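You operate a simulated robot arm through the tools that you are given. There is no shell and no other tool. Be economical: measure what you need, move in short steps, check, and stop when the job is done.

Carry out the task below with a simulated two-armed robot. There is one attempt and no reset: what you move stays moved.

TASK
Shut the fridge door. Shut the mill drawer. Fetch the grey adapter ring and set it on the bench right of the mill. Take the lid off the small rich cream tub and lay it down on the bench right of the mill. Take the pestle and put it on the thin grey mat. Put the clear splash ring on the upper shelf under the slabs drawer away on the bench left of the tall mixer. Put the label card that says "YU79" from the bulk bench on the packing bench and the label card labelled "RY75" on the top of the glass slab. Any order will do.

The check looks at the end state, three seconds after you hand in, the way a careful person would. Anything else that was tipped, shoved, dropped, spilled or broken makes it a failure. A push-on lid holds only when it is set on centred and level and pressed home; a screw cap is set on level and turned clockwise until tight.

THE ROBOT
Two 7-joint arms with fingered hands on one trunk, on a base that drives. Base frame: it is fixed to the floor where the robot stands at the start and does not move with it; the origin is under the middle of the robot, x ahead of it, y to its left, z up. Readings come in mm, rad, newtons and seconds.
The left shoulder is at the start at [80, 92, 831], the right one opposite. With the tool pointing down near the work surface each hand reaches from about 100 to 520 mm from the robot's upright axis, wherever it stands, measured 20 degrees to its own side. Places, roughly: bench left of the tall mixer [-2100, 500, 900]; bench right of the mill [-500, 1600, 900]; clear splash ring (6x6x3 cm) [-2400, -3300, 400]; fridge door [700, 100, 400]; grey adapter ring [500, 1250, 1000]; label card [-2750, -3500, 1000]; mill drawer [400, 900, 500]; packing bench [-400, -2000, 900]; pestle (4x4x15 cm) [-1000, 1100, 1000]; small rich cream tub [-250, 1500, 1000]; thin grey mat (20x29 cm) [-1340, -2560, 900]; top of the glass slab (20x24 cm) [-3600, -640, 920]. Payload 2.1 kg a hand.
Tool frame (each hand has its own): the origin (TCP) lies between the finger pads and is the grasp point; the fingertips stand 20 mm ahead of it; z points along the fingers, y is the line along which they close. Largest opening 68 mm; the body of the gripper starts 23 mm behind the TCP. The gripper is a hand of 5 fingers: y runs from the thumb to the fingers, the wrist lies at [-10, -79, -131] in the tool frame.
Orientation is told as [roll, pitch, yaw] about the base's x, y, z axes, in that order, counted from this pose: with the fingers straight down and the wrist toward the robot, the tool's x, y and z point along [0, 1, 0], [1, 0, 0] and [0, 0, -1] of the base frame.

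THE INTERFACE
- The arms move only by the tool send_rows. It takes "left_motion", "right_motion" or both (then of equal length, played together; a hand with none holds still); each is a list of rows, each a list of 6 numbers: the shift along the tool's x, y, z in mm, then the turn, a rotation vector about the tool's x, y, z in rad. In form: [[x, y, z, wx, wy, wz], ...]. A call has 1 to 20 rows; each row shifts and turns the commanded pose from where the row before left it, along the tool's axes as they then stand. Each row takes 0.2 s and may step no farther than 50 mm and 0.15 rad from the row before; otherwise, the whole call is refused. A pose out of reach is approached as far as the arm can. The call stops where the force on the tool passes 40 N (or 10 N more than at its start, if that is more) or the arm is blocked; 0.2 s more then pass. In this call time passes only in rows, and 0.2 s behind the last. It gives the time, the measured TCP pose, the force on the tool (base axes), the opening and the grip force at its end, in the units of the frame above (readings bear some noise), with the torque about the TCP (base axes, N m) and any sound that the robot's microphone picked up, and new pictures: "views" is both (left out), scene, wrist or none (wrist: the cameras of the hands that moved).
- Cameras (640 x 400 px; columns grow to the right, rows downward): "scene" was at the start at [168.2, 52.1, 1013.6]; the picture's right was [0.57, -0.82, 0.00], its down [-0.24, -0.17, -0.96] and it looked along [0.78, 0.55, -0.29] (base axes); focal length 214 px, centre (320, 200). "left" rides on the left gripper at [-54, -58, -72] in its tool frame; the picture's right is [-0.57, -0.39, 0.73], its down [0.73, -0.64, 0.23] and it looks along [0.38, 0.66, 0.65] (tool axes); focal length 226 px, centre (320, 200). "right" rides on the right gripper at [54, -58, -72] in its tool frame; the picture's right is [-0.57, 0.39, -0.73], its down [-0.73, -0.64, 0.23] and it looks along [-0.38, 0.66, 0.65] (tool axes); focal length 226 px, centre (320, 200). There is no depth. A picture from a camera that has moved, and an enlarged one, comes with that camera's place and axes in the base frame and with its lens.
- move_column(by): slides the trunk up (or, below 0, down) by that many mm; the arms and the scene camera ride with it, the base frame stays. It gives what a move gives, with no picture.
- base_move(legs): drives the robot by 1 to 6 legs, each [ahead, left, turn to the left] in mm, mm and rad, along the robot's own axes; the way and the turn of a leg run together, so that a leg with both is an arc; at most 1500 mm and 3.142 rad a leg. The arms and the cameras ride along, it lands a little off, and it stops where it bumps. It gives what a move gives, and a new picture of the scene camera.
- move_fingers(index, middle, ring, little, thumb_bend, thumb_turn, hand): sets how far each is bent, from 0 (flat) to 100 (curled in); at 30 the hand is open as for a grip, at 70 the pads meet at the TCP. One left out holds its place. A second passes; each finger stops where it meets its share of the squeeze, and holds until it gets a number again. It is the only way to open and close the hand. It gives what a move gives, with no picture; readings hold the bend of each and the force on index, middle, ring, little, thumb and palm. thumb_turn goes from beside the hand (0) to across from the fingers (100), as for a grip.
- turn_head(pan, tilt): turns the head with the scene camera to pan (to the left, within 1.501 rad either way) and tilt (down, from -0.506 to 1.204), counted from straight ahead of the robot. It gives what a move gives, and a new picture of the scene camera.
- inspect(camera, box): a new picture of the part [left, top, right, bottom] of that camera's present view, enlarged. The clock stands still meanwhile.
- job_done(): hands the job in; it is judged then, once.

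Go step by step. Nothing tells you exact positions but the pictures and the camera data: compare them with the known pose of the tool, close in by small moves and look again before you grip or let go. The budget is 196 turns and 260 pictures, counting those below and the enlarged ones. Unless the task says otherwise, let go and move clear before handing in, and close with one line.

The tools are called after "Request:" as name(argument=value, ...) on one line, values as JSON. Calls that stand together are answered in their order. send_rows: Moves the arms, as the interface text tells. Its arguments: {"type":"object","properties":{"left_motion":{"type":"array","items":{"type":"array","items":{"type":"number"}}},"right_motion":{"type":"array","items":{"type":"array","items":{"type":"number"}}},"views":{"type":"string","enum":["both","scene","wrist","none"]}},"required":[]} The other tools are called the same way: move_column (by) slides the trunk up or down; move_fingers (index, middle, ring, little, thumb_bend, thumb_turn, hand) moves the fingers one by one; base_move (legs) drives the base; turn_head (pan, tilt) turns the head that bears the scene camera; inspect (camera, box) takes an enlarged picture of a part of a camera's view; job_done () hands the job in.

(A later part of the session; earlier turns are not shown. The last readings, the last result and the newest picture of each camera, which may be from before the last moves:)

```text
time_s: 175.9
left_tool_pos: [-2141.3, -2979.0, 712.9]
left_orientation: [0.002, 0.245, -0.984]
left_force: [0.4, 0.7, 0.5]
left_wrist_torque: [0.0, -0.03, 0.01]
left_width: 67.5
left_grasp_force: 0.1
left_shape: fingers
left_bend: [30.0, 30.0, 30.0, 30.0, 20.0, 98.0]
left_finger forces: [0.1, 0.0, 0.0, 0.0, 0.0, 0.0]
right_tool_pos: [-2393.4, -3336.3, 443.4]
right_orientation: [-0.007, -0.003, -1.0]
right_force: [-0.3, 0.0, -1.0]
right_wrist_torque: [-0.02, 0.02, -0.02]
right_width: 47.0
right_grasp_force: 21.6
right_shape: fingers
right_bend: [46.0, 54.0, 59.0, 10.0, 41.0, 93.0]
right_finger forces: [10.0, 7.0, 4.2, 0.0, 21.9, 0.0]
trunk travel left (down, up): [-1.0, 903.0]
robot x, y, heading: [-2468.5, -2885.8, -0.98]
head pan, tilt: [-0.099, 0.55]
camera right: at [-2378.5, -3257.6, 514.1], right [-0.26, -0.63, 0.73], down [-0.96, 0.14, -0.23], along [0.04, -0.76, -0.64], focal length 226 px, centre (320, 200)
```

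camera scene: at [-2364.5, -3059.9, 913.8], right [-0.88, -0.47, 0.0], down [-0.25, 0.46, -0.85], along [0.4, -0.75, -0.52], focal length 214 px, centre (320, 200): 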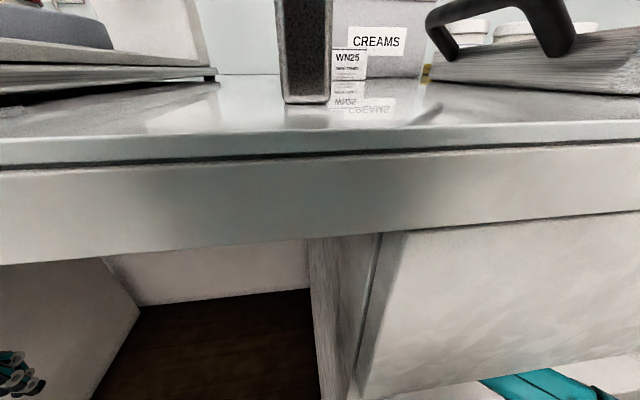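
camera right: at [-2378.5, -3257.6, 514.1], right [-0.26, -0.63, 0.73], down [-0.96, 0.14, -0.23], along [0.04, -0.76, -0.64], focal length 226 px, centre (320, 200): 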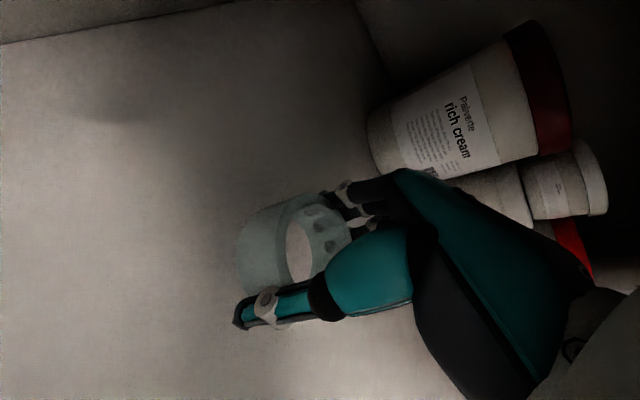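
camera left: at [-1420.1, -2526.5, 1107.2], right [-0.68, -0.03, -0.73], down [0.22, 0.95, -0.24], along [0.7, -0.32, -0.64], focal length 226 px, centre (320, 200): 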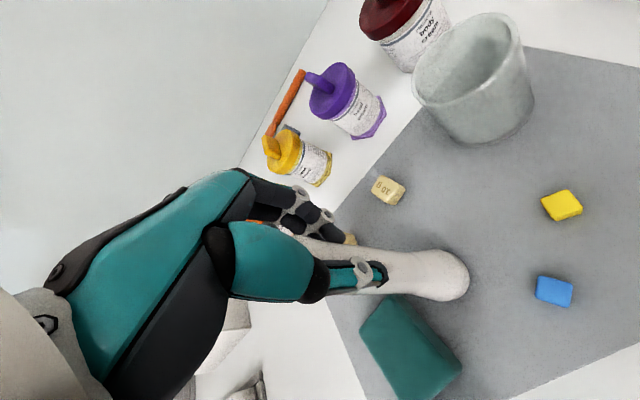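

The ring is held. I'll back out of the cabinet and raise the trunk.

Request:
base_move(legs=[[-420, 0, 0]])

Request:
move_column(by=374)

Request:
turn_head(pan=-0.3, tilt=0.6)

```text
time_s: 178.5
left_tool_pos: [-2375.4, -2629.1, 712.4]
left_orientation: [0.004, 0.247, -0.981]
left_force: [0.2, 0.0, -0.5]
left_wrist_torque: [-0.01, -0.04, -0.01]
left_width: 67.6
left_grasp_force: 0.1
left_shape: fingers
left_bend: [30.0, 30.0, 30.0, 30.0, 20.0, 98.0]
left_finger forces: [0.0, 0.0, 0.1, 0.0, 0.1, 0.0]
right_tool_pos: [-2626.7, -2986.7, 442.3]
right_orientation: [-0.004, -0.001, -0.998]
right_force: [-0.4, -0.1, -0.1]
right_wrist_torque: [0.01, -0.03, -0.02]
right_width: 47.0
right_grasp_force: 21.2
right_shape: fingers
right_bend: [46.0, 54.0, 59.0, 10.0, 41.0, 93.0]
right_finger forces: [10.1, 6.9, 4.3, 0.1, 22.0, 0.0]
trunk travel left (down, up): [-1.0, 903.0]
robot x, y, heading: [-2701.7, -2536.8, -0.98]
head pan, tilt: [-0.099, 0.55]
camera scene: at [-2598.5, -2710.9, 913.4], right [-0.88, -0.47, 0.0], down [-0.25, 0.46, -0.85], along [0.4, -0.75, -0.52], focal length 214 px, centre (320, 200)
```

scene: 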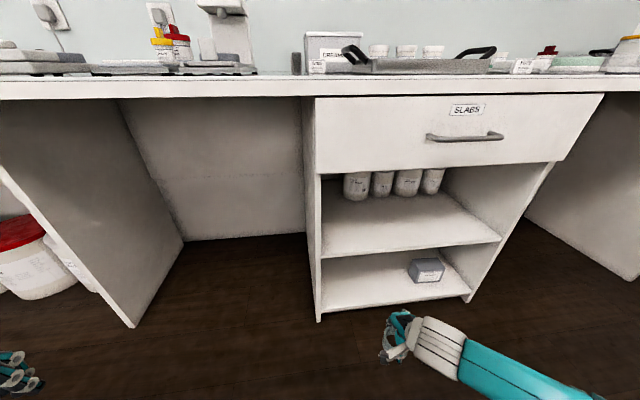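

```text
time_s: 182.2
left_tool_pos: [-2374.6, -2630.3, 1085.4]
left_orientation: [0.004, 0.246, -0.98]
left_force: [-0.3, -0.1, 0.2]
left_wrist_torque: [0.01, -0.02, -0.02]
left_width: 67.7
left_grasp_force: 0.2
left_shape: fingers
left_bend: [30.0, 30.0, 30.0, 30.0, 20.0, 98.0]
left_finger forces: [0.1, 0.0, 0.0, 0.0, 0.0, 0.0]
right_tool_pos: [-2628.1, -2986.0, 816.2]
right_orientation: [-0.003, 0.0, -0.998]
right_force: [-0.3, -0.9, -0.8]
right_wrist_torque: [0.0, 0.01, 0.02]
right_width: 46.9
right_grasp_force: 21.5
right_shape: fingers
right_bend: [46.0, 54.0, 60.0, 10.0, 41.0, 93.0]
right_finger forces: [10.1, 7.0, 4.3, 0.0, 21.7, 0.0]
trunk travel left (down, up): [-375.0, 529.0]
robot x, y, heading: [-2703.2, -2534.8, -0.981]
head pan, tilt: [-0.099, 0.55]
```

```text
time_s: 182.9
left_tool_pos: [-2375.3, -2630.2, 1086.8]
left_orientation: [0.004, 0.246, -0.981]
left_force: [0.0, 0.3, 0.0]
left_wrist_torque: [0.04, 0.01, 0.03]
left_width: 67.6
left_grasp_force: 0.1
left_shape: fingers
left_bend: [30.0, 30.0, 30.0, 30.0, 20.0, 98.0]
left_finger forces: [0.0, 0.1, 0.1, 0.0, 0.0, 0.0]
right_tool_pos: [-2625.3, -2987.6, 815.4]
right_orientation: [-0.006, 0.0, -0.998]
right_force: [0.1, -0.6, 0.4]
right_wrist_torque: [0.03, -0.01, -0.02]
right_width: 47.0
right_grasp_force: 21.0
right_shape: fingers
right_bend: [46.0, 54.0, 60.0, 10.0, 41.0, 93.0]
right_finger forces: [10.1, 7.0, 4.2, 0.1, 21.8, 0.0]
trunk travel left (down, up): [-375.0, 529.0]
robot x, y, heading: [-2704.9, -2534.6, -0.981]
head pan, tilt: [-0.3, 0.6]
camera scene: at [-2660.8, -2649.0, 1290.4], right [-0.96, -0.29, 0.0], down [-0.16, 0.54, -0.83], along [0.24, -0.79, -0.56], focal length 214 px, centre (320, 200)
```

scene: 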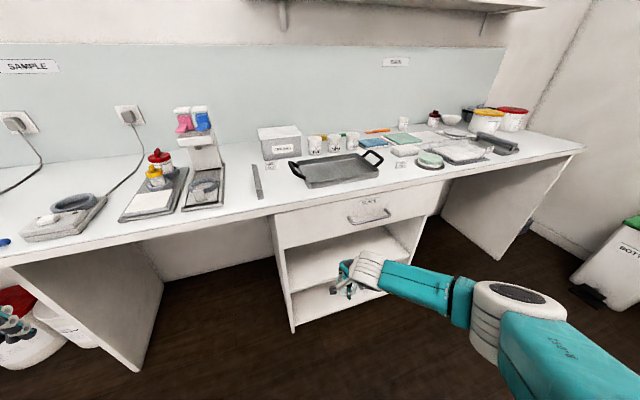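

I'll raise the right hand above bench height and straighten the left hand.

Request:
send_rows(right_motion=[[0, 0, -48, 0, 0, 0], [0, 0, -48, 0, 0, 0], [0, 0, -48, 0, 0, 0], [0, 0, -48, 0, 0, 0], [0, 0, -48, 0, 0, 0], [0, 0, -48, 0, 0, 0]], left_motion=[[0, 0, 0, -0.123, 0, 0], [0, 0, 0, -0.123, 0, 0], [-10, 20, 0, 0, 0, 0], [-10, 30, 0, 0, 0, 0], [-10, 30, 0, 0, 0, 0], [-10, 30, 0, 0, 0, 0]], views="none")

```text
time_s: 184.3
left_tool_pos: [-2348.5, -2744.4, 1086.5]
left_orientation: [0.004, -0.001, -0.983]
left_force: [-0.5, 0.2, -0.2]
left_wrist_torque: [0.0, -0.01, -0.01]
left_width: 67.7
left_grasp_force: 0.0
left_shape: fingers
left_bend: [30.0, 30.0, 30.0, 30.0, 20.0, 98.0]
left_finger forces: [0.0, 0.1, 0.1, 0.1, 0.0, 0.1]
right_tool_pos: [-2623.8, -2985.2, 1103.5]
right_orientation: [-0.006, 0.001, -0.997]
right_force: [0.1, 0.5, 0.2]
right_wrist_torque: [-0.04, 0.01, 0.0]
right_width: 46.4
right_grasp_force: 20.7
right_shape: fingers
right_bend: [47.0, 55.0, 60.0, 10.0, 41.0, 93.0]
right_finger forces: [9.3, 6.7, 4.4, 0.1, 20.4, 0.0]
trunk travel left (down, up): [-375.0, 529.0]
robot x, y, heading: [-2701.3, -2535.4, -0.978]
head pan, tilt: [-0.3, 0.6]
```

Now to card YU79: I'll drive right and ahead.

Request:
base_move(legs=[[0, -755, 0.012], [300, 0, 0]])

Request:
turn_head(pan=0.1, tilt=0.8)

```text
time_s: 190.0
left_tool_pos: [-2797.0, -3409.9, 1086.4]
left_orientation: [0.004, 0.002, -0.953]
left_force: [0.6, 1.2, -0.3]
left_wrist_torque: [0.0, -0.01, 0.01]
left_width: 67.5
left_grasp_force: 0.0
left_shape: fingers
left_bend: [30.0, 30.0, 30.0, 30.0, 20.0, 98.0]
left_finger forces: [0.1, 0.1, 0.0, 0.0, 0.0, 0.0]
right_tool_pos: [-3066.6, -3658.7, 1103.4]
right_orientation: [-0.006, -0.002, -0.968]
right_force: [0.3, -0.9, -0.2]
right_wrist_torque: [-0.01, -0.01, 0.01]
right_width: 46.3
right_grasp_force: 20.8
right_shape: fingers
right_bend: [47.0, 55.0, 60.0, 10.0, 41.0, 93.0]
right_finger forces: [9.4, 6.7, 4.4, 0.1, 20.4, 0.0]
trunk travel left (down, up): [-375.0, 529.0]
robot x, y, heading: [-3160.7, -3211.7, -0.95]
head pan, tilt: [-0.3, 0.6]
camera scene: at [-3113.9, -3324.4, 1290.3], right [-0.95, -0.32, 0.0], down [-0.18, 0.54, -0.82], along [0.26, -0.78, -0.57], focal length 214 px, centre (320, 200)
```

scene: 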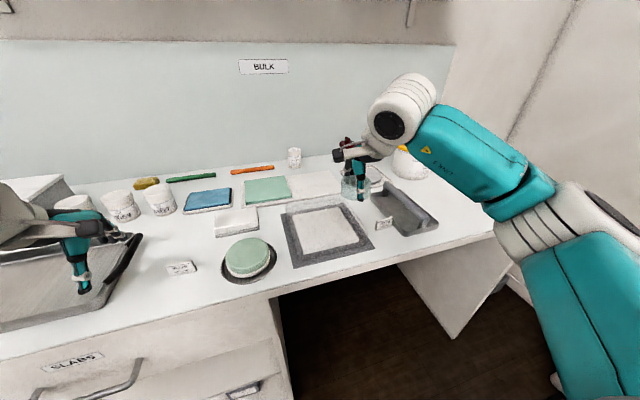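

```text
time_s: 190.9
left_tool_pos: [-2799.1, -3410.3, 1086.8]
left_orientation: [0.005, 0.0, -0.953]
left_force: [-1.1, -0.4, -0.6]
left_wrist_torque: [0.01, 0.0, -0.01]
left_width: 67.4
left_grasp_force: 0.1
left_shape: fingers
left_bend: [30.0, 30.0, 30.0, 30.0, 20.0, 98.0]
left_finger forces: [0.1, 0.0, 0.1, 0.0, 0.1, 0.0]
right_tool_pos: [-3067.1, -3659.1, 1103.7]
right_orientation: [-0.005, 0.0, -0.969]
right_force: [-0.2, 0.2, -0.1]
right_wrist_torque: [-0.02, -0.02, -0.01]
right_width: 46.1
right_grasp_force: 20.8
right_shape: fingers
right_bend: [47.0, 55.0, 60.0, 10.0, 41.0, 93.0]
right_finger forces: [9.4, 6.7, 4.4, 0.0, 20.4, 0.0]
trunk travel left (down, up): [-375.0, 529.0]
robot x, y, heading: [-3160.5, -3212.3, -0.951]
head pan, tilt: [0.099, 0.799]
camera scene: at [-3088.7, -3301.0, 1273.5], right [-0.75, -0.66, 0.0], down [-0.47, 0.54, -0.7], along [0.46, -0.52, -0.72], focal length 214 px, centre (320, 200)
```

scene: 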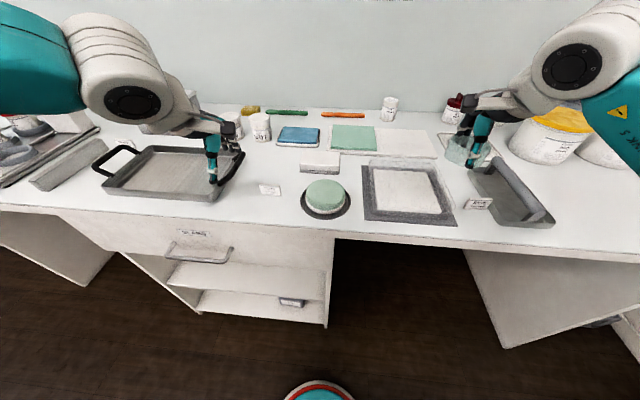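

YU79 is at about (-2737, -3511). I'll drive 60 ahead and shift the arm 55 further, then look from the wrist.

Request:
base_move(legs=[[60, -8, 0]])

Request:
send_rows(left_motion=[[0, 28, 30, 0, 0, 0], [0, 27, 30, 0, 0, 0]], views="wrist")

```text
time_s: 191.9
left_tool_pos: [-2768.9, -3465.2, 1086.0]
left_orientation: [0.002, 0.002, -0.953]
left_force: [0.4, 0.4, -0.4]
left_wrist_torque: [-0.04, -0.01, 0.0]
left_width: 67.2
left_grasp_force: 0.1
left_shape: fingers
left_bend: [30.0, 30.0, 30.0, 30.0, 20.0, 98.0]
left_finger forces: [0.0, 0.1, 0.0, 0.1, 0.0, 0.0]
right_tool_pos: [-3037.8, -3714.1, 1103.4]
right_orientation: [-0.005, 0.001, -0.968]
right_force: [0.0, 0.2, -0.1]
right_wrist_torque: [-0.01, 0.02, 0.04]
right_width: 46.3
right_grasp_force: 20.7
right_shape: fingers
right_bend: [47.0, 55.0, 60.0, 10.0, 41.0, 93.0]
right_finger forces: [9.4, 6.7, 4.3, 0.0, 20.4, 0.0]
trunk travel left (down, up): [-375.0, 529.0]
robot x, y, heading: [-3131.0, -3265.8, -0.951]
head pan, tilt: [0.099, 0.799]
camera scene: at [-3059.6, -3355.7, 1273.4], right [-0.75, -0.66, 0.0], down [-0.47, 0.54, -0.7], along [0.46, -0.52, -0.72], focal length 214 px, centre (320, 200)
```

scene: 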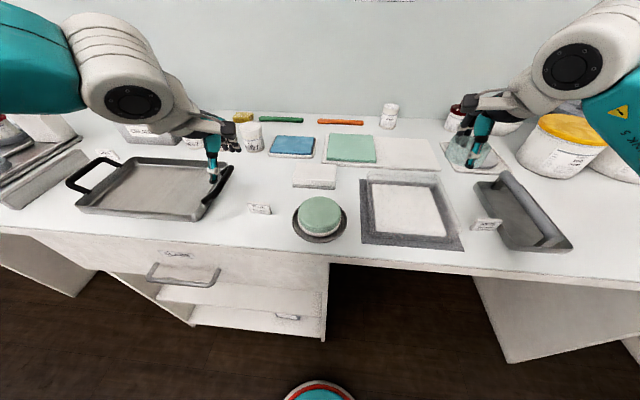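

```text
time_s: 192.5
left_tool_pos: [-2737.6, -3509.3, 1028.2]
left_orientation: [0.005, 0.0, -0.954]
left_force: [0.2, 0.3, 0.4]
left_wrist_torque: [-0.01, -0.01, -0.01]
left_width: 67.6
left_grasp_force: 0.1
left_shape: fingers
left_bend: [30.0, 30.0, 30.0, 30.0, 20.0, 98.0]
left_finger forces: [0.0, 0.0, 0.0, 0.1, 0.0, 0.0]
right_tool_pos: [-3038.8, -3713.3, 1103.3]
right_orientation: [-0.005, 0.001, -0.969]
right_force: [-0.2, 0.2, -0.1]
right_wrist_torque: [0.04, -0.04, -0.03]
right_width: 45.8
right_grasp_force: 20.1
right_shape: fingers
right_bend: [47.0, 55.0, 60.0, 10.0, 41.0, 93.0]
right_finger forces: [9.4, 6.7, 4.4, 0.0, 20.4, 0.0]
trunk travel left (down, up): [-375.0, 529.0]
robot x, y, heading: [-3130.3, -3266.9, -0.95]
head pan, tilt: [0.099, 0.799]
camera left: at [-2815.5, -3493.1, 1099.3], right [-0.68, -0.01, -0.73], down [0.23, 0.95, -0.23], along [0.69, -0.32, -0.65], focal length 226 px, centre (320, 200)
```

left: 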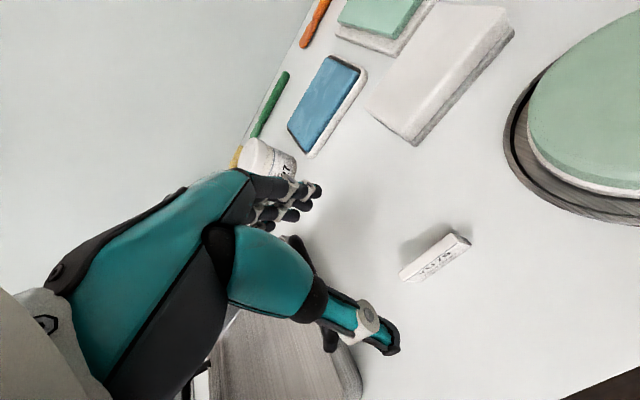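

The card is at about (-2748, -3509), edge aligned with the hand. I'll correct and descend.

Request:
send_rows(left_motion=[[-8, -6, 30, 0, 0, 0], [0, 0, 30, 0, 0, 0]], views="both")

```text
time_s: 193.1
left_tool_pos: [-2747.1, -3508.2, 965.2]
left_orientation: [0.003, -0.001, -0.954]
left_force: [-0.8, -0.2, 0.0]
left_wrist_torque: [-0.02, 0.0, -0.03]
left_width: 67.5
left_grasp_force: 0.0
left_shape: fingers
left_bend: [30.0, 30.0, 30.0, 30.0, 20.0, 98.0]
left_finger forces: [0.0, 0.0, 0.1, 0.0, 0.0, 0.1]
right_tool_pos: [-3037.4, -3713.5, 1103.9]
right_orientation: [-0.006, 0.0, -0.969]
right_force: [0.5, -0.4, -0.2]
right_wrist_torque: [-0.02, 0.03, 0.02]
right_width: 46.2
right_grasp_force: 20.3
right_shape: fingers
right_bend: [47.0, 55.0, 60.0, 10.0, 41.0, 93.0]
right_finger forces: [9.3, 6.7, 4.4, 0.0, 20.3, 0.0]
trunk travel left (down, up): [-375.0, 529.0]
robot x, y, heading: [-3126.6, -3265.0, -0.952]
head pan, tilt: [0.099, 0.799]
camera scene: at [-3059.7, -3355.5, 1273.5], right [-0.75, -0.66, 0.0], down [-0.47, 0.54, -0.7], along [0.46, -0.52, -0.72], focal length 214 px, centre (320, 200)
camera left: at [-2825.4, -3492.3, 1037.3], right [-0.68, -0.01, -0.73], down [0.23, 0.95, -0.23], along [0.69, -0.32, -0.65], focal length 226 px, centre (320, 200)
```

scene: 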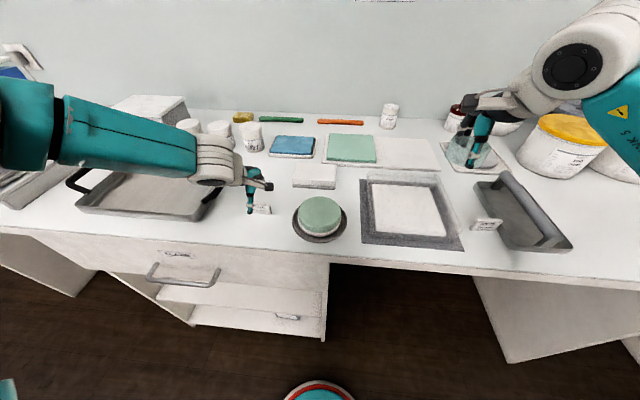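
left: 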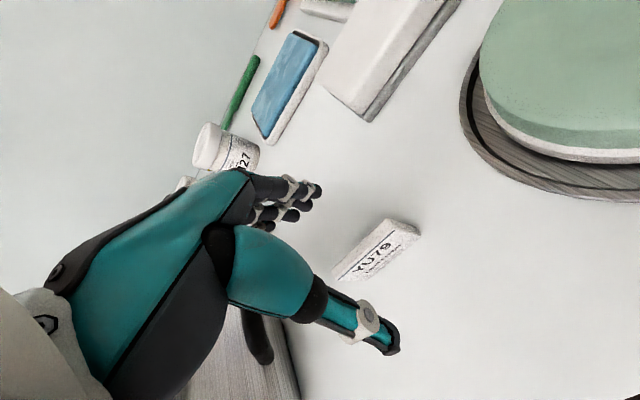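

Request:
send_rows(left_motion=[[0, 0, 18, 0, 0, 0], [0, 0, 14, 0, 0, 0]], views="wrist")

```text
time_s: 193.7
left_tool_pos: [-2746.3, -3510.2, 935.1]
left_orientation: [0.003, 0.001, -0.951]
left_force: [0.9, 0.3, 1.0]
left_wrist_torque: [-0.02, 0.01, 0.0]
left_width: 67.7
left_grasp_force: 0.1
left_shape: fingers
left_bend: [30.0, 30.0, 30.0, 30.0, 20.0, 98.0]
left_finger forces: [0.0, 0.0, 0.0, 0.1, 0.0, 0.0]
right_tool_pos: [-3038.1, -3712.2, 1102.9]
right_orientation: [-0.006, 0.001, -0.968]
right_force: [-0.2, 1.0, -0.3]
right_wrist_torque: [-0.03, -0.05, 0.01]
right_width: 46.2
right_grasp_force: 20.7
right_shape: fingers
right_bend: [47.0, 55.0, 60.0, 10.0, 41.0, 93.0]
right_finger forces: [9.4, 6.6, 4.4, 0.0, 20.4, 0.1]
trunk travel left (down, up): [-375.0, 529.0]
robot x, y, heading: [-3130.2, -3270.8, -0.949]
head pan, tilt: [0.099, 0.799]
camera left: at [-2824.5, -3493.2, 1007.0], right [-0.68, -0.01, -0.73], down [0.23, 0.95, -0.23], along [0.69, -0.32, -0.65], focal length 226 px, centre (320, 200)
```

left: 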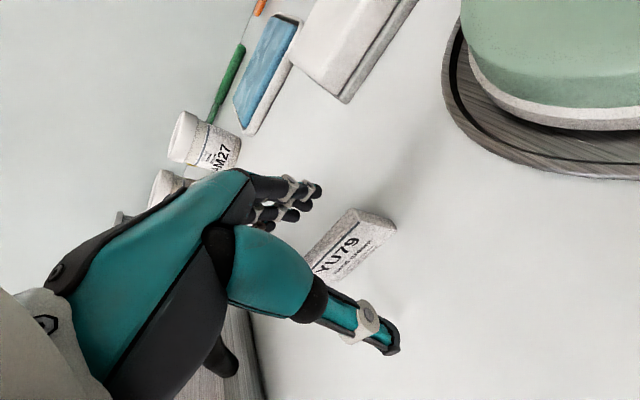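

Request:
send_rows(left_motion=[[0, 0, 5, 0, 0, 0]], views="none")

Request:
move_fingers(hand="left", index=76, middle=76, ring=76, little=30, thumb_bend=72)

Request:
inspect(camera="left", box=[0, 0, 640, 400])

```text
time_s: 194.1
left_tool_pos: [-2747.3, -3509.0, 930.3]
left_orientation: [0.004, -0.001, -0.954]
left_force: [0.5, 0.6, 0.4]
left_wrist_torque: [-0.04, -0.02, 0.0]
left_width: 67.8
left_grasp_force: 0.1
left_shape: fingers
left_bend: [30.0, 30.0, 30.0, 30.0, 20.0, 98.0]
left_finger forces: [0.0, 0.0, 0.0, 0.0, 0.0, 0.1]
right_tool_pos: [-3038.3, -3712.9, 1103.6]
right_orientation: [-0.004, 0.0, -0.968]
right_force: [0.1, 0.2, 0.7]
right_wrist_torque: [-0.05, 0.0, 0.02]
right_width: 46.1
right_grasp_force: 20.4
right_shape: fingers
right_bend: [47.0, 55.0, 60.0, 10.0, 41.0, 93.0]
right_finger forces: [9.4, 6.6, 4.4, 0.0, 20.4, 0.0]
trunk travel left (down, up): [-375.0, 529.0]
robot x, y, heading: [-3129.7, -3263.5, -0.952]
head pan, tilt: [0.099, 0.799]
```

```text
time_s: 195.1
left_tool_pos: [-2747.2, -3509.5, 930.9]
left_orientation: [0.005, -0.001, -0.953]
left_force: [-0.9, -0.5, -0.5]
left_wrist_torque: [0.0, 0.02, -0.03]
left_width: 0.0
left_grasp_force: 4.8
left_shape: fingers
left_bend: [75.0, 75.0, 76.0, 30.0, 64.0, 96.0]
left_finger forces: [3.4, 1.5, 0.0, 0.1, 4.7, 0.0]
right_tool_pos: [-3039.2, -3714.3, 1103.5]
right_orientation: [-0.008, 0.0, -0.968]
right_force: [-0.1, -0.2, 0.8]
right_wrist_torque: [0.02, 0.01, 0.02]
right_width: 46.4
right_grasp_force: 20.5
right_shape: fingers
right_bend: [47.0, 55.0, 60.0, 10.0, 41.0, 93.0]
right_finger forces: [9.3, 6.6, 4.3, 0.0, 20.4, 0.1]
trunk travel left (down, up): [-375.0, 529.0]
robot x, y, heading: [-3132.6, -3264.4, -0.954]
head pan, tilt: [0.099, 0.799]
```

```text
1.00 times, centred on (320, 200) of left (not enlarged: the box is as wide or as high as the picture)
camera zoom: at [-2824.9, -3493.0, 1002.0], right [-0.68, -0.01, -0.73], down [0.23, 0.95, -0.23], along [0.69, -0.32, -0.65], focal length 226 px, centre (320, 200)
```

zoom: 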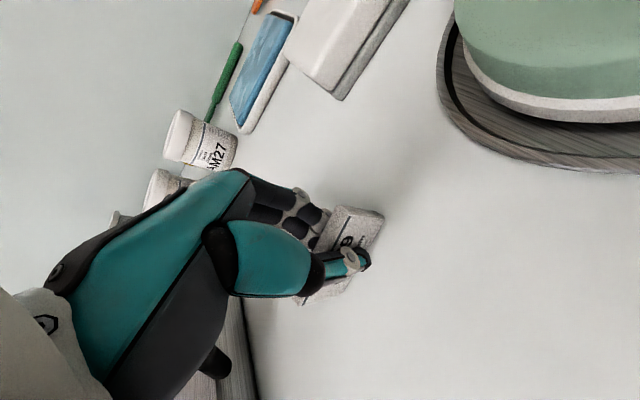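

Card pinched. I'll squeeze firmer and lift.

Request:
move_fingers(hand="left", index=92, middle=92, thumb_bend=90)

Request:
send_rows(left_motion=[[0, 0, -15, 0, 0, 0], [0, 0, -40, 0, 0, 0]], views="wrist")

```text
time_s: 196.1
left_tool_pos: [-2747.1, -3509.2, 930.1]
left_orientation: [0.003, 0.0, -0.954]
left_force: [-1.2, 0.1, 0.2]
left_wrist_torque: [-0.02, -0.01, -0.02]
left_width: 11.1
left_grasp_force: 23.6
left_shape: fingers
left_bend: [94.0, 92.0, 76.0, 30.0, 76.0, 92.0]
left_finger forces: [20.7, 0.0, 1.9, 0.0, 23.4, 0.0]
right_tool_pos: [-3037.8, -3714.4, 1103.3]
right_orientation: [-0.005, 0.0, -0.968]
right_force: [0.6, -0.6, -0.8]
right_wrist_torque: [-0.02, 0.02, -0.02]
right_width: 46.3
right_grasp_force: 20.5
right_shape: fingers
right_bend: [47.0, 55.0, 60.0, 10.0, 41.0, 93.0]
right_finger forces: [9.4, 6.5, 4.3, 0.0, 20.4, 0.0]
trunk travel left (down, up): [-375.0, 529.0]
robot x, y, heading: [-3131.8, -3266.8, -0.95]
head pan, tilt: [0.099, 0.799]
```

```text
time_s: 196.7
left_tool_pos: [-2748.2, -3508.4, 985.1]
left_orientation: [0.004, 0.001, -0.955]
left_force: [0.1, -1.2, -0.6]
left_wrist_torque: [0.01, 0.01, 0.0]
left_width: 11.5
left_grasp_force: 22.6
left_shape: fingers
left_bend: [94.0, 92.0, 76.0, 30.0, 76.0, 91.0]
left_finger forces: [20.4, 0.0, 1.9, 0.0, 23.1, 0.0]
right_tool_pos: [-3037.6, -3713.7, 1102.5]
right_orientation: [-0.004, -0.001, -0.969]
right_force: [0.9, 0.0, -0.2]
right_wrist_torque: [-0.01, 0.01, 0.01]
right_width: 46.3
right_grasp_force: 20.5
right_shape: fingers
right_bend: [47.0, 55.0, 60.0, 10.0, 41.0, 93.0]
right_finger forces: [9.5, 6.6, 4.4, 0.0, 20.4, 0.1]
trunk travel left (down, up): [-375.0, 529.0]
robot x, y, heading: [-3132.5, -3265.2, -0.953]
head pan, tilt: [0.099, 0.799]
camera left: at [-2825.6, -3492.7, 1057.3], right [-0.68, -0.01, -0.73], down [0.23, 0.95, -0.23], along [0.69, -0.32, -0.65], focal length 226 px, centre (320, 200)
```

left: 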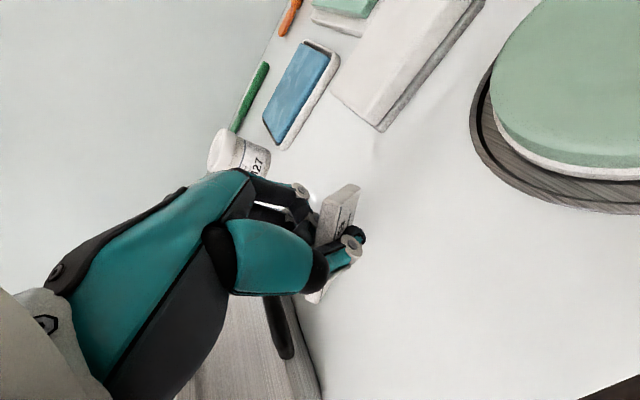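

YU79 is in the left hand. I'll raise it, back off and drive left to the packing bench.

Request:
send_rows(left_motion=[[0, -20, -40, 0, 0, 0], [0, -30, -35, 0, 0, 0], [0, -10, -30, 0, 0, 0]], views="none")

Request:
base_move(legs=[[-400, 0, -0.012], [0, 1400, 0], [0, 1350, 0]])

Request:
turn_head(pan=0.25, tilt=0.6)

```text
time_s: 197.5
left_tool_pos: [-2785.1, -3461.5, 1093.0]
left_orientation: [0.004, 0.001, -0.956]
left_force: [-0.3, -0.5, 0.0]
left_wrist_torque: [-0.03, 0.03, 0.01]
left_width: 13.4
left_grasp_force: 19.4
left_shape: fingers
left_bend: [94.0, 92.0, 76.0, 30.0, 78.0, 91.0]
left_finger forces: [17.5, 0.0, 1.9, 0.0, 19.6, 0.0]
right_tool_pos: [-3038.3, -3713.2, 1103.0]
right_orientation: [-0.004, 0.0, -0.97]
right_force: [1.1, -0.2, 0.3]
right_wrist_torque: [-0.02, -0.02, 0.01]
right_width: 46.3
right_grasp_force: 20.1
right_shape: fingers
right_bend: [47.0, 55.0, 60.0, 10.0, 41.0, 93.0]
right_finger forces: [9.4, 6.6, 4.5, 0.1, 20.4, 0.0]
trunk travel left (down, up): [-375.0, 529.0]
robot x, y, heading: [-3128.9, -3265.2, -0.952]
head pan, tilt: [0.099, 0.799]
```

```text
time_s: 213.0
left_tool_pos: [-708.2, -1657.0, 1091.2]
left_orientation: [0.005, 0.001, -1.01]
left_force: [-0.2, -0.6, -0.2]
left_wrist_torque: [0.0, 0.02, -0.01]
left_width: 13.2
left_grasp_force: 19.3
left_shape: fingers
left_bend: [94.0, 92.0, 76.0, 30.0, 78.0, 91.0]
left_finger forces: [17.3, 0.0, 1.8, 0.1, 19.5, 0.1]
right_tool_pos: [-976.0, -1896.6, 1101.8]
right_orientation: [-0.005, 0.0, -1.025]
right_force: [-0.7, -0.2, 0.3]
right_wrist_torque: [0.04, -0.01, -0.01]
right_width: 46.2
right_grasp_force: 20.3
right_shape: fingers
right_bend: [47.0, 55.0, 60.0, 10.0, 41.0, 93.0]
right_finger forces: [9.3, 6.7, 4.5, 0.1, 20.4, 0.0]
trunk travel left (down, up): [-375.0, 529.0]
robot x, y, heading: [-1045.4, -1444.5, -1.008]
head pan, tilt: [0.099, 0.799]
camera scene: at [-977.4, -1536.9, 1273.5], right [-0.79, -0.62, 0.0], down [-0.44, 0.56, -0.7], along [0.43, -0.55, -0.72], focal length 214 px, centre (320, 200)
```

scene: 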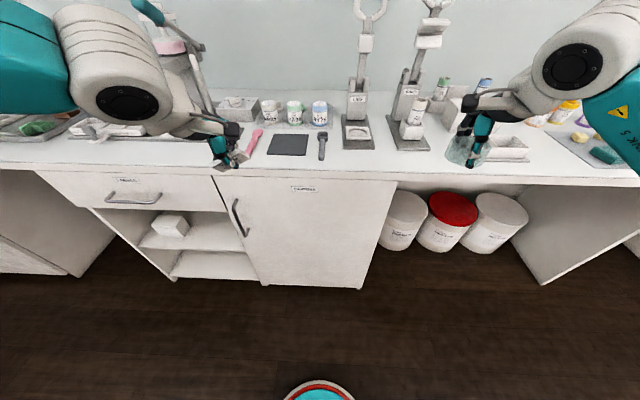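

```text
time_s: 213.7
left_tool_pos: [-707.4, -1658.1, 1091.1]
left_orientation: [0.003, -0.001, -1.009]
left_force: [-0.2, 0.1, 0.1]
left_wrist_torque: [0.0, 0.01, 0.0]
left_width: 13.3
left_grasp_force: 19.2
left_shape: fingers
left_bend: [94.0, 92.0, 76.0, 30.0, 78.0, 91.0]
left_finger forces: [17.3, 0.0, 1.9, 0.1, 19.6, 0.0]
right_tool_pos: [-975.1, -1896.3, 1103.7]
right_orientation: [-0.006, 0.0, -1.024]
right_force: [-0.3, 0.8, -0.8]
right_wrist_torque: [0.01, 0.0, -0.02]
right_width: 46.2
right_grasp_force: 20.8
right_shape: fingers
right_bend: [47.0, 55.0, 60.0, 10.0, 41.0, 93.0]
right_finger forces: [9.4, 6.5, 4.5, 0.0, 20.5, 0.0]
trunk travel left (down, up): [-375.0, 529.0]
robot x, y, heading: [-1043.6, -1443.1, -1.011]
head pan, tilt: [0.25, 0.6]
camera scene: at [-962.9, -1534.1, 1290.3], right [-0.69, -0.73, 0.0], down [-0.41, 0.39, -0.82], along [0.6, -0.57, -0.57], focal length 214 px, centre (320, 200)
```

scene: 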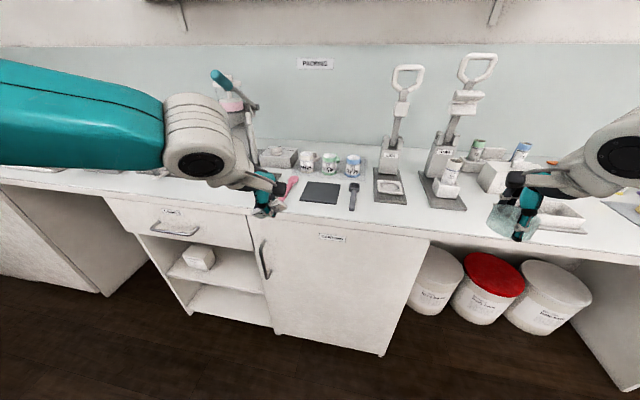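

The PACKING sign is straight ahead. I'll enlarge the bench to pick a free spot.

Request:
inspect(camera="scene", box=[90, 110, 410, 250])

```text
2.00 times, centred on (250, 180) of scene
camera zoom: at [-962.9, -1534.1, 1290.3], right [-0.69, -0.73, 0.0], down [-0.41, 0.39, -0.82], along [0.6, -0.57, -0.57], focal length 429 px, centre (460, 240)
```

zoom: 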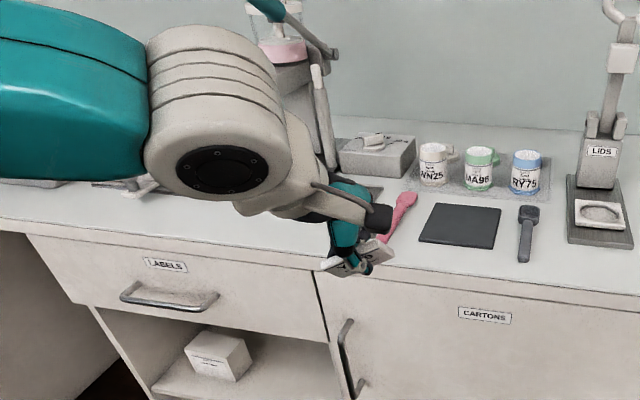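

I'll aim for the free front area left of the pink spatula, moving closer and checking what the arm hid.

Request:
base_move(legs=[[0, 250, 0.042], [180, 0, 0]])

Request:
inspect(camera="left", box=[0, 0, 640, 400])

```text
time_s: 216.7
left_tool_pos: [-381.7, -1651.5, 1090.4]
left_orientation: [0.004, 0.002, -0.967]
left_force: [-0.7, -0.4, 0.4]
left_wrist_torque: [0.01, -0.01, -0.01]
left_width: 13.3
left_grasp_force: 19.6
left_shape: fingers
left_bend: [94.0, 92.0, 76.0, 30.0, 78.0, 91.0]
left_finger forces: [17.3, 0.0, 2.0, 0.0, 19.5, 0.0]
right_tool_pos: [-640.0, -1901.2, 1103.4]
right_orientation: [-0.006, 0.001, -0.982]
right_force: [-0.4, 0.6, 0.9]
right_wrist_torque: [0.01, -0.02, -0.01]
right_width: 45.7
right_grasp_force: 20.3
right_shape: fingers
right_bend: [47.0, 55.0, 60.0, 10.0, 41.0, 93.0]
right_finger forces: [9.5, 6.6, 4.3, 0.0, 20.4, 0.0]
trunk travel left (down, up): [-375.0, 529.0]
robot x, y, heading: [-725.3, -1449.9, -0.964]
head pan, tilt: [0.25, 0.6]
camera scene: at [-641.6, -1539.1, 1290.3], right [-0.65, -0.76, 0.0], down [-0.43, 0.37, -0.82], along [0.62, -0.54, -0.57], focal length 214 px, centre (320, 200)
```

scene: 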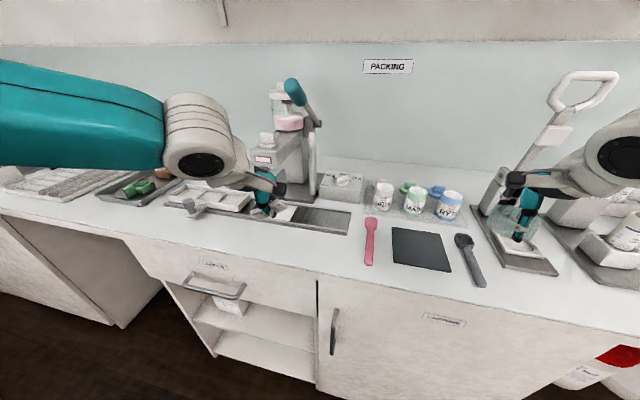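

```text
1.00 times, centred on (320, 200) of left (not enlarged: the box is as wide or as high as the picture)
camera zoom: at [-459.6, -1634.3, 1163.2], right [-0.68, 0.0, -0.73], down [0.24, 0.94, -0.23], along [0.69, -0.33, -0.65], focal length 226 px, centre (320, 200)
```

zoom: 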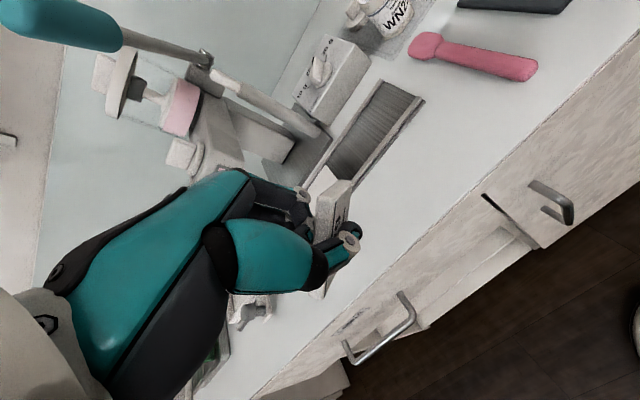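

There's a press plate here; the free strip in front of it at about (-384, -1764) suits the card. I'll drive there.

Request:
base_move(legs=[[92, -66, 0]])

Request:
send_rows(left_motion=[[0, 0, 40, 0, 0, 0], [0, 0, 40, 0, 0, 0], [0, 0, 30, 0, 0, 0]], views="both")

```text
time_s: 217.9
left_tool_pos: [-385.0, -1763.1, 1090.8]
left_orientation: [0.003, 0.001, -0.965]
left_force: [-0.4, 0.2, -0.9]
left_wrist_torque: [-0.03, 0.0, -0.02]
left_width: 12.9
left_grasp_force: 19.5
left_shape: fingers
left_bend: [94.0, 92.0, 76.0, 30.0, 78.0, 91.0]
left_finger forces: [17.4, 0.0, 2.0, 0.0, 19.5, 0.0]
right_tool_pos: [-640.9, -2012.7, 1103.6]
right_orientation: [-0.005, -0.001, -0.98]
right_force: [-0.2, 0.2, 0.1]
right_wrist_torque: [0.0, 0.04, -0.01]
right_width: 45.9
right_grasp_force: 20.4
right_shape: fingers
right_bend: [47.0, 55.0, 60.0, 10.0, 41.0, 93.0]
right_finger forces: [9.4, 6.6, 4.5, 0.1, 20.4, 0.0]
trunk travel left (down, up): [-375.0, 529.0]
robot x, y, heading: [-729.9, -1562.2, -0.963]
head pan, tilt: [0.25, 0.6]
camera scene: at [-644.7, -1651.3, 1290.3], right [-0.65, -0.76, 0.0], down [-0.43, 0.37, -0.82], along [0.62, -0.54, -0.57], focal length 214 px, centre (320, 200)
```

scene: 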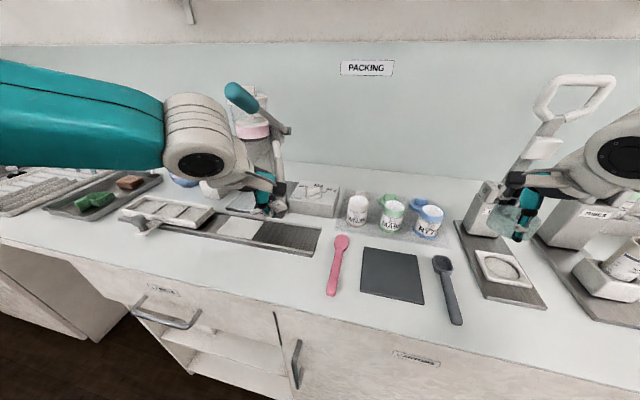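

```text
time_s: 218.7
left_tool_pos: [-383.8, -1762.1, 982.7]
left_orientation: [0.003, 0.001, -0.965]
left_force: [-0.5, -0.1, -0.5]
left_wrist_torque: [0.0, 0.02, 0.0]
left_width: 13.4
left_grasp_force: 18.5
left_shape: fingers
left_bend: [94.0, 92.0, 76.0, 30.0, 78.0, 91.0]
left_finger forces: [17.3, 0.0, 1.6, 0.0, 19.0, 0.0]
right_tool_pos: [-641.6, -2012.7, 1104.4]
right_orientation: [-0.005, 0.0, -0.981]
right_force: [0.1, 0.1, -0.5]
right_wrist_torque: [0.01, -0.05, 0.04]
right_width: 46.1
right_grasp_force: 20.3
right_shape: fingers
right_bend: [47.0, 55.0, 60.0, 10.0, 41.0, 93.0]
right_finger forces: [9.4, 6.6, 4.4, 0.0, 20.4, 0.0]
trunk travel left (down, up): [-375.0, 529.0]
robot x, y, heading: [-728.8, -1568.5, -0.96]
head pan, tilt: [0.25, 0.6]
camera scene: at [-644.6, -1651.0, 1290.3], right [-0.65, -0.76, 0.0], down [-0.43, 0.37, -0.82], along [0.62, -0.54, -0.57], focal length 214 px, centre (320, 200)
camera left: at [-462.0, -1745.4, 1054.7], right [-0.68, 0.0, -0.73], down [0.24, 0.94, -0.23], along [0.69, -0.33, -0.65], focal length 226 px, centre (320, 200)
```

scene: 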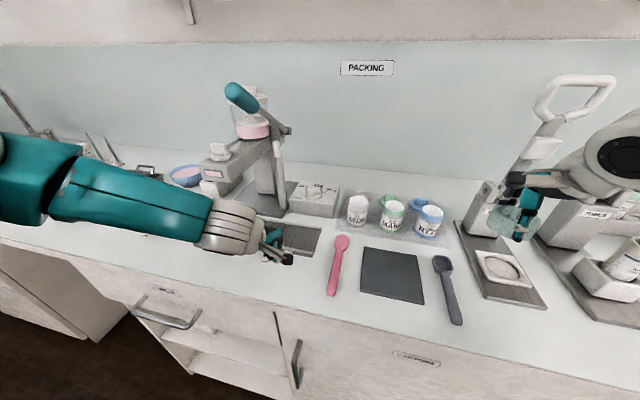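
left: 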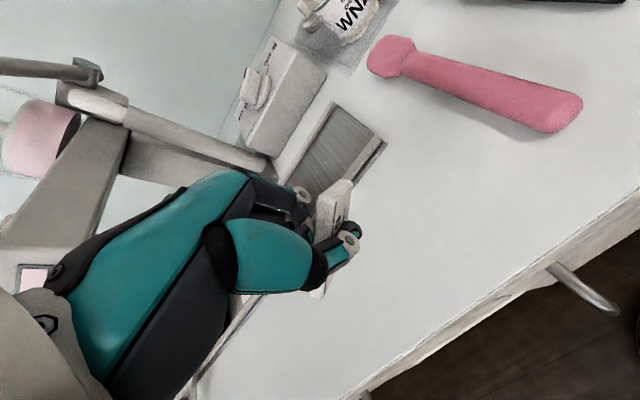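

Below is free bench. I'll keep lowering slowly.

Request:
send_rows(left_motion=[[0, 0, 25, 0, 0, 0], [0, 0, 12, 0, 0, 0], [0, 0, 5, 0, 0, 0], [0, 0, 4, 0, 0, 0]], views="wrist")

```text
time_s: 219.7
left_tool_pos: [-385.1, -1763.5, 936.1]
left_orientation: [0.002, -0.001, -0.966]
left_force: [-0.2, -0.1, -0.3]
left_wrist_torque: [-0.03, -0.04, 0.01]
left_width: 13.4
left_grasp_force: 18.7
left_shape: fingers
left_bend: [94.0, 92.0, 76.0, 30.0, 78.0, 91.0]
left_finger forces: [17.4, 0.0, 1.6, 0.0, 18.9, 0.0]
right_tool_pos: [-642.4, -2013.4, 1102.8]
right_orientation: [-0.006, -0.001, -0.981]
right_force: [-0.2, -0.5, 0.3]
right_wrist_torque: [0.0, 0.04, 0.0]
right_width: 46.4
right_grasp_force: 20.3
right_shape: fingers
right_bend: [47.0, 55.0, 60.0, 10.0, 41.0, 93.0]
right_finger forces: [9.4, 6.5, 4.4, 0.1, 20.3, 0.0]
trunk travel left (down, up): [-375.0, 529.0]
robot x, y, heading: [-731.1, -1566.4, -0.964]
head pan, tilt: [0.25, 0.6]
camera left: at [-462.6, -1745.7, 1007.6], right [-0.68, 0.0, -0.73], down [0.24, 0.94, -0.23], along [0.69, -0.33, -0.64], focal length 226 px, centre (320, 200)
```

left: 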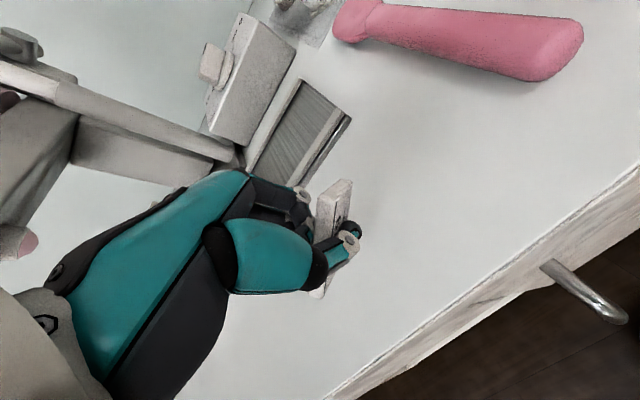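

Request:
send_rows(left_motion=[[0, 0, 4, 0, 0, 0], [0, 0, 4, 0, 0, 0], [0, 0, 3, 0, 0, 0], [0, 0, 3, 0, 0, 0]], views="wrist")

```text
time_s: 220.7
left_tool_pos: [-384.7, -1763.0, 921.3]
left_orientation: [0.003, 0.003, -0.964]
left_force: [-2.0, -1.2, 10.9]
left_wrist_torque: [0.08, -0.17, 0.02]
left_width: 18.1
left_grasp_force: 26.9
left_shape: fingers
left_bend: [94.0, 92.0, 79.0, 30.0, 78.0, 85.0]
left_finger forces: [18.5, 0.0, 10.0, 0.0, 23.8, 0.1]
right_tool_pos: [-642.0, -2011.6, 1102.9]
right_orientation: [-0.005, 0.001, -0.98]
right_force: [-0.8, 0.3, -1.1]
right_wrist_torque: [0.0, 0.0, -0.02]
right_width: 45.9
right_grasp_force: 20.1
right_shape: fingers
right_bend: [47.0, 55.0, 60.0, 10.0, 41.0, 93.0]
right_finger forces: [9.4, 6.7, 4.4, 0.1, 20.4, 0.1]
trunk travel left (down, up): [-375.0, 529.0]
robot x, y, heading: [-727.6, -1563.9, -0.964]
head pan, tilt: [0.25, 0.6]
camera left: at [-463.0, -1745.4, 993.4], right [-0.68, 0.0, -0.73], down [0.24, 0.94, -0.23], along [0.69, -0.33, -0.65], focal length 226 px, centre (320, 200)
```

left: 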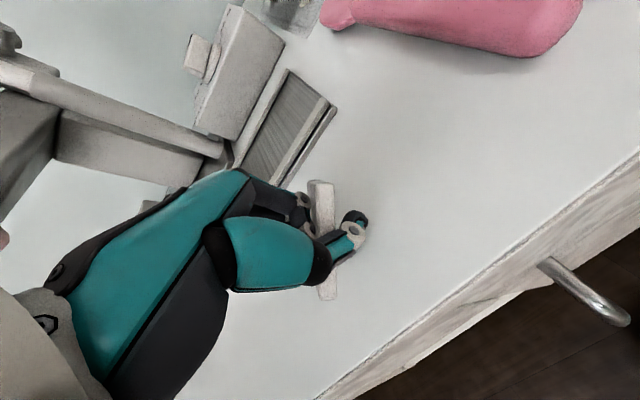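

It is touching down. I'll release with the thumb first and then lift before opening the fingers.

Request:
move_fingers(hand="left", thumb_bend=55)

Request:
send_rows(left_motion=[[0, -4, -12, 0, 0, 0], [0, 0, -35, 0, 0, 0]], views="wrist")

```text
time_s: 221.7
left_tool_pos: [-385.5, -1763.2, 921.3]
left_orientation: [0.003, 0.002, -0.964]
left_force: [-1.0, -0.4, 3.2]
left_wrist_torque: [0.03, 0.02, -0.03]
left_width: 19.0
left_grasp_force: 2.2
left_shape: fingers
left_bend: [92.0, 92.0, 77.0, 30.0, 55.0, 96.0]
left_finger forces: [0.1, 0.0, 1.4, 0.1, 2.9, 0.0]
right_tool_pos: [-642.6, -2012.8, 1103.3]
right_orientation: [-0.005, -0.001, -0.98]
right_force: [-0.1, 0.5, -1.2]
right_wrist_torque: [0.01, 0.02, -0.01]
right_width: 46.2
right_grasp_force: 20.7
right_shape: fingers
right_bend: [47.0, 55.0, 60.0, 10.0, 41.0, 93.0]
right_finger forces: [9.4, 6.6, 4.4, 0.0, 20.3, 0.0]
trunk travel left (down, up): [-375.0, 529.0]
robot x, y, heading: [-730.9, -1570.1, -0.964]
head pan, tilt: [0.25, 0.6]
```

```text
time_s: 222.3
left_tool_pos: [-385.6, -1757.9, 968.1]
left_orientation: [0.005, 0.003, -0.966]
left_force: [0.3, 0.2, -0.2]
left_wrist_torque: [0.02, -0.04, 0.03]
left_width: 18.7
left_grasp_force: 0.1
left_shape: fingers
left_bend: [92.0, 92.0, 76.0, 30.0, 55.0, 98.0]
left_finger forces: [0.0, 0.1, 0.0, 0.0, 0.1, 0.1]
right_tool_pos: [-640.9, -2012.0, 1103.7]
right_orientation: [-0.006, 0.0, -0.98]
right_force: [0.4, -0.8, -0.3]
right_wrist_torque: [0.0, 0.01, 0.0]
right_width: 46.2
right_grasp_force: 20.3
right_shape: fingers
right_bend: [47.0, 55.0, 60.0, 10.0, 41.0, 93.0]
right_finger forces: [9.4, 6.6, 4.5, 0.0, 20.3, 0.0]
trunk travel left (down, up): [-375.0, 529.0]
robot x, y, heading: [-728.7, -1566.0, -0.964]
head pan, tilt: [0.25, 0.6]
camera left: at [-464.8, -1741.4, 1039.6], right [-0.68, 0.0, -0.73], down [0.24, 0.94, -0.23], along [0.69, -0.33, -0.65], focal length 226 px, centre (320, 200)
```

left: 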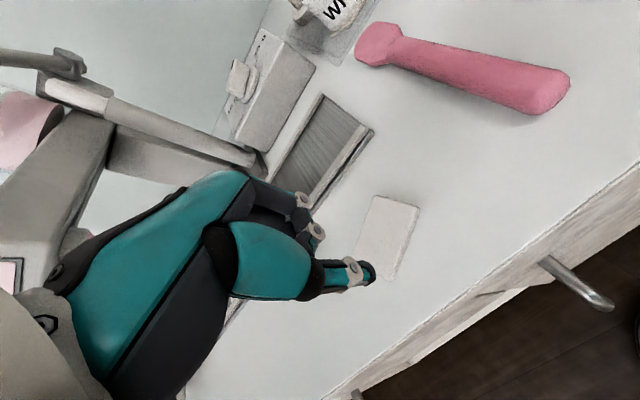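

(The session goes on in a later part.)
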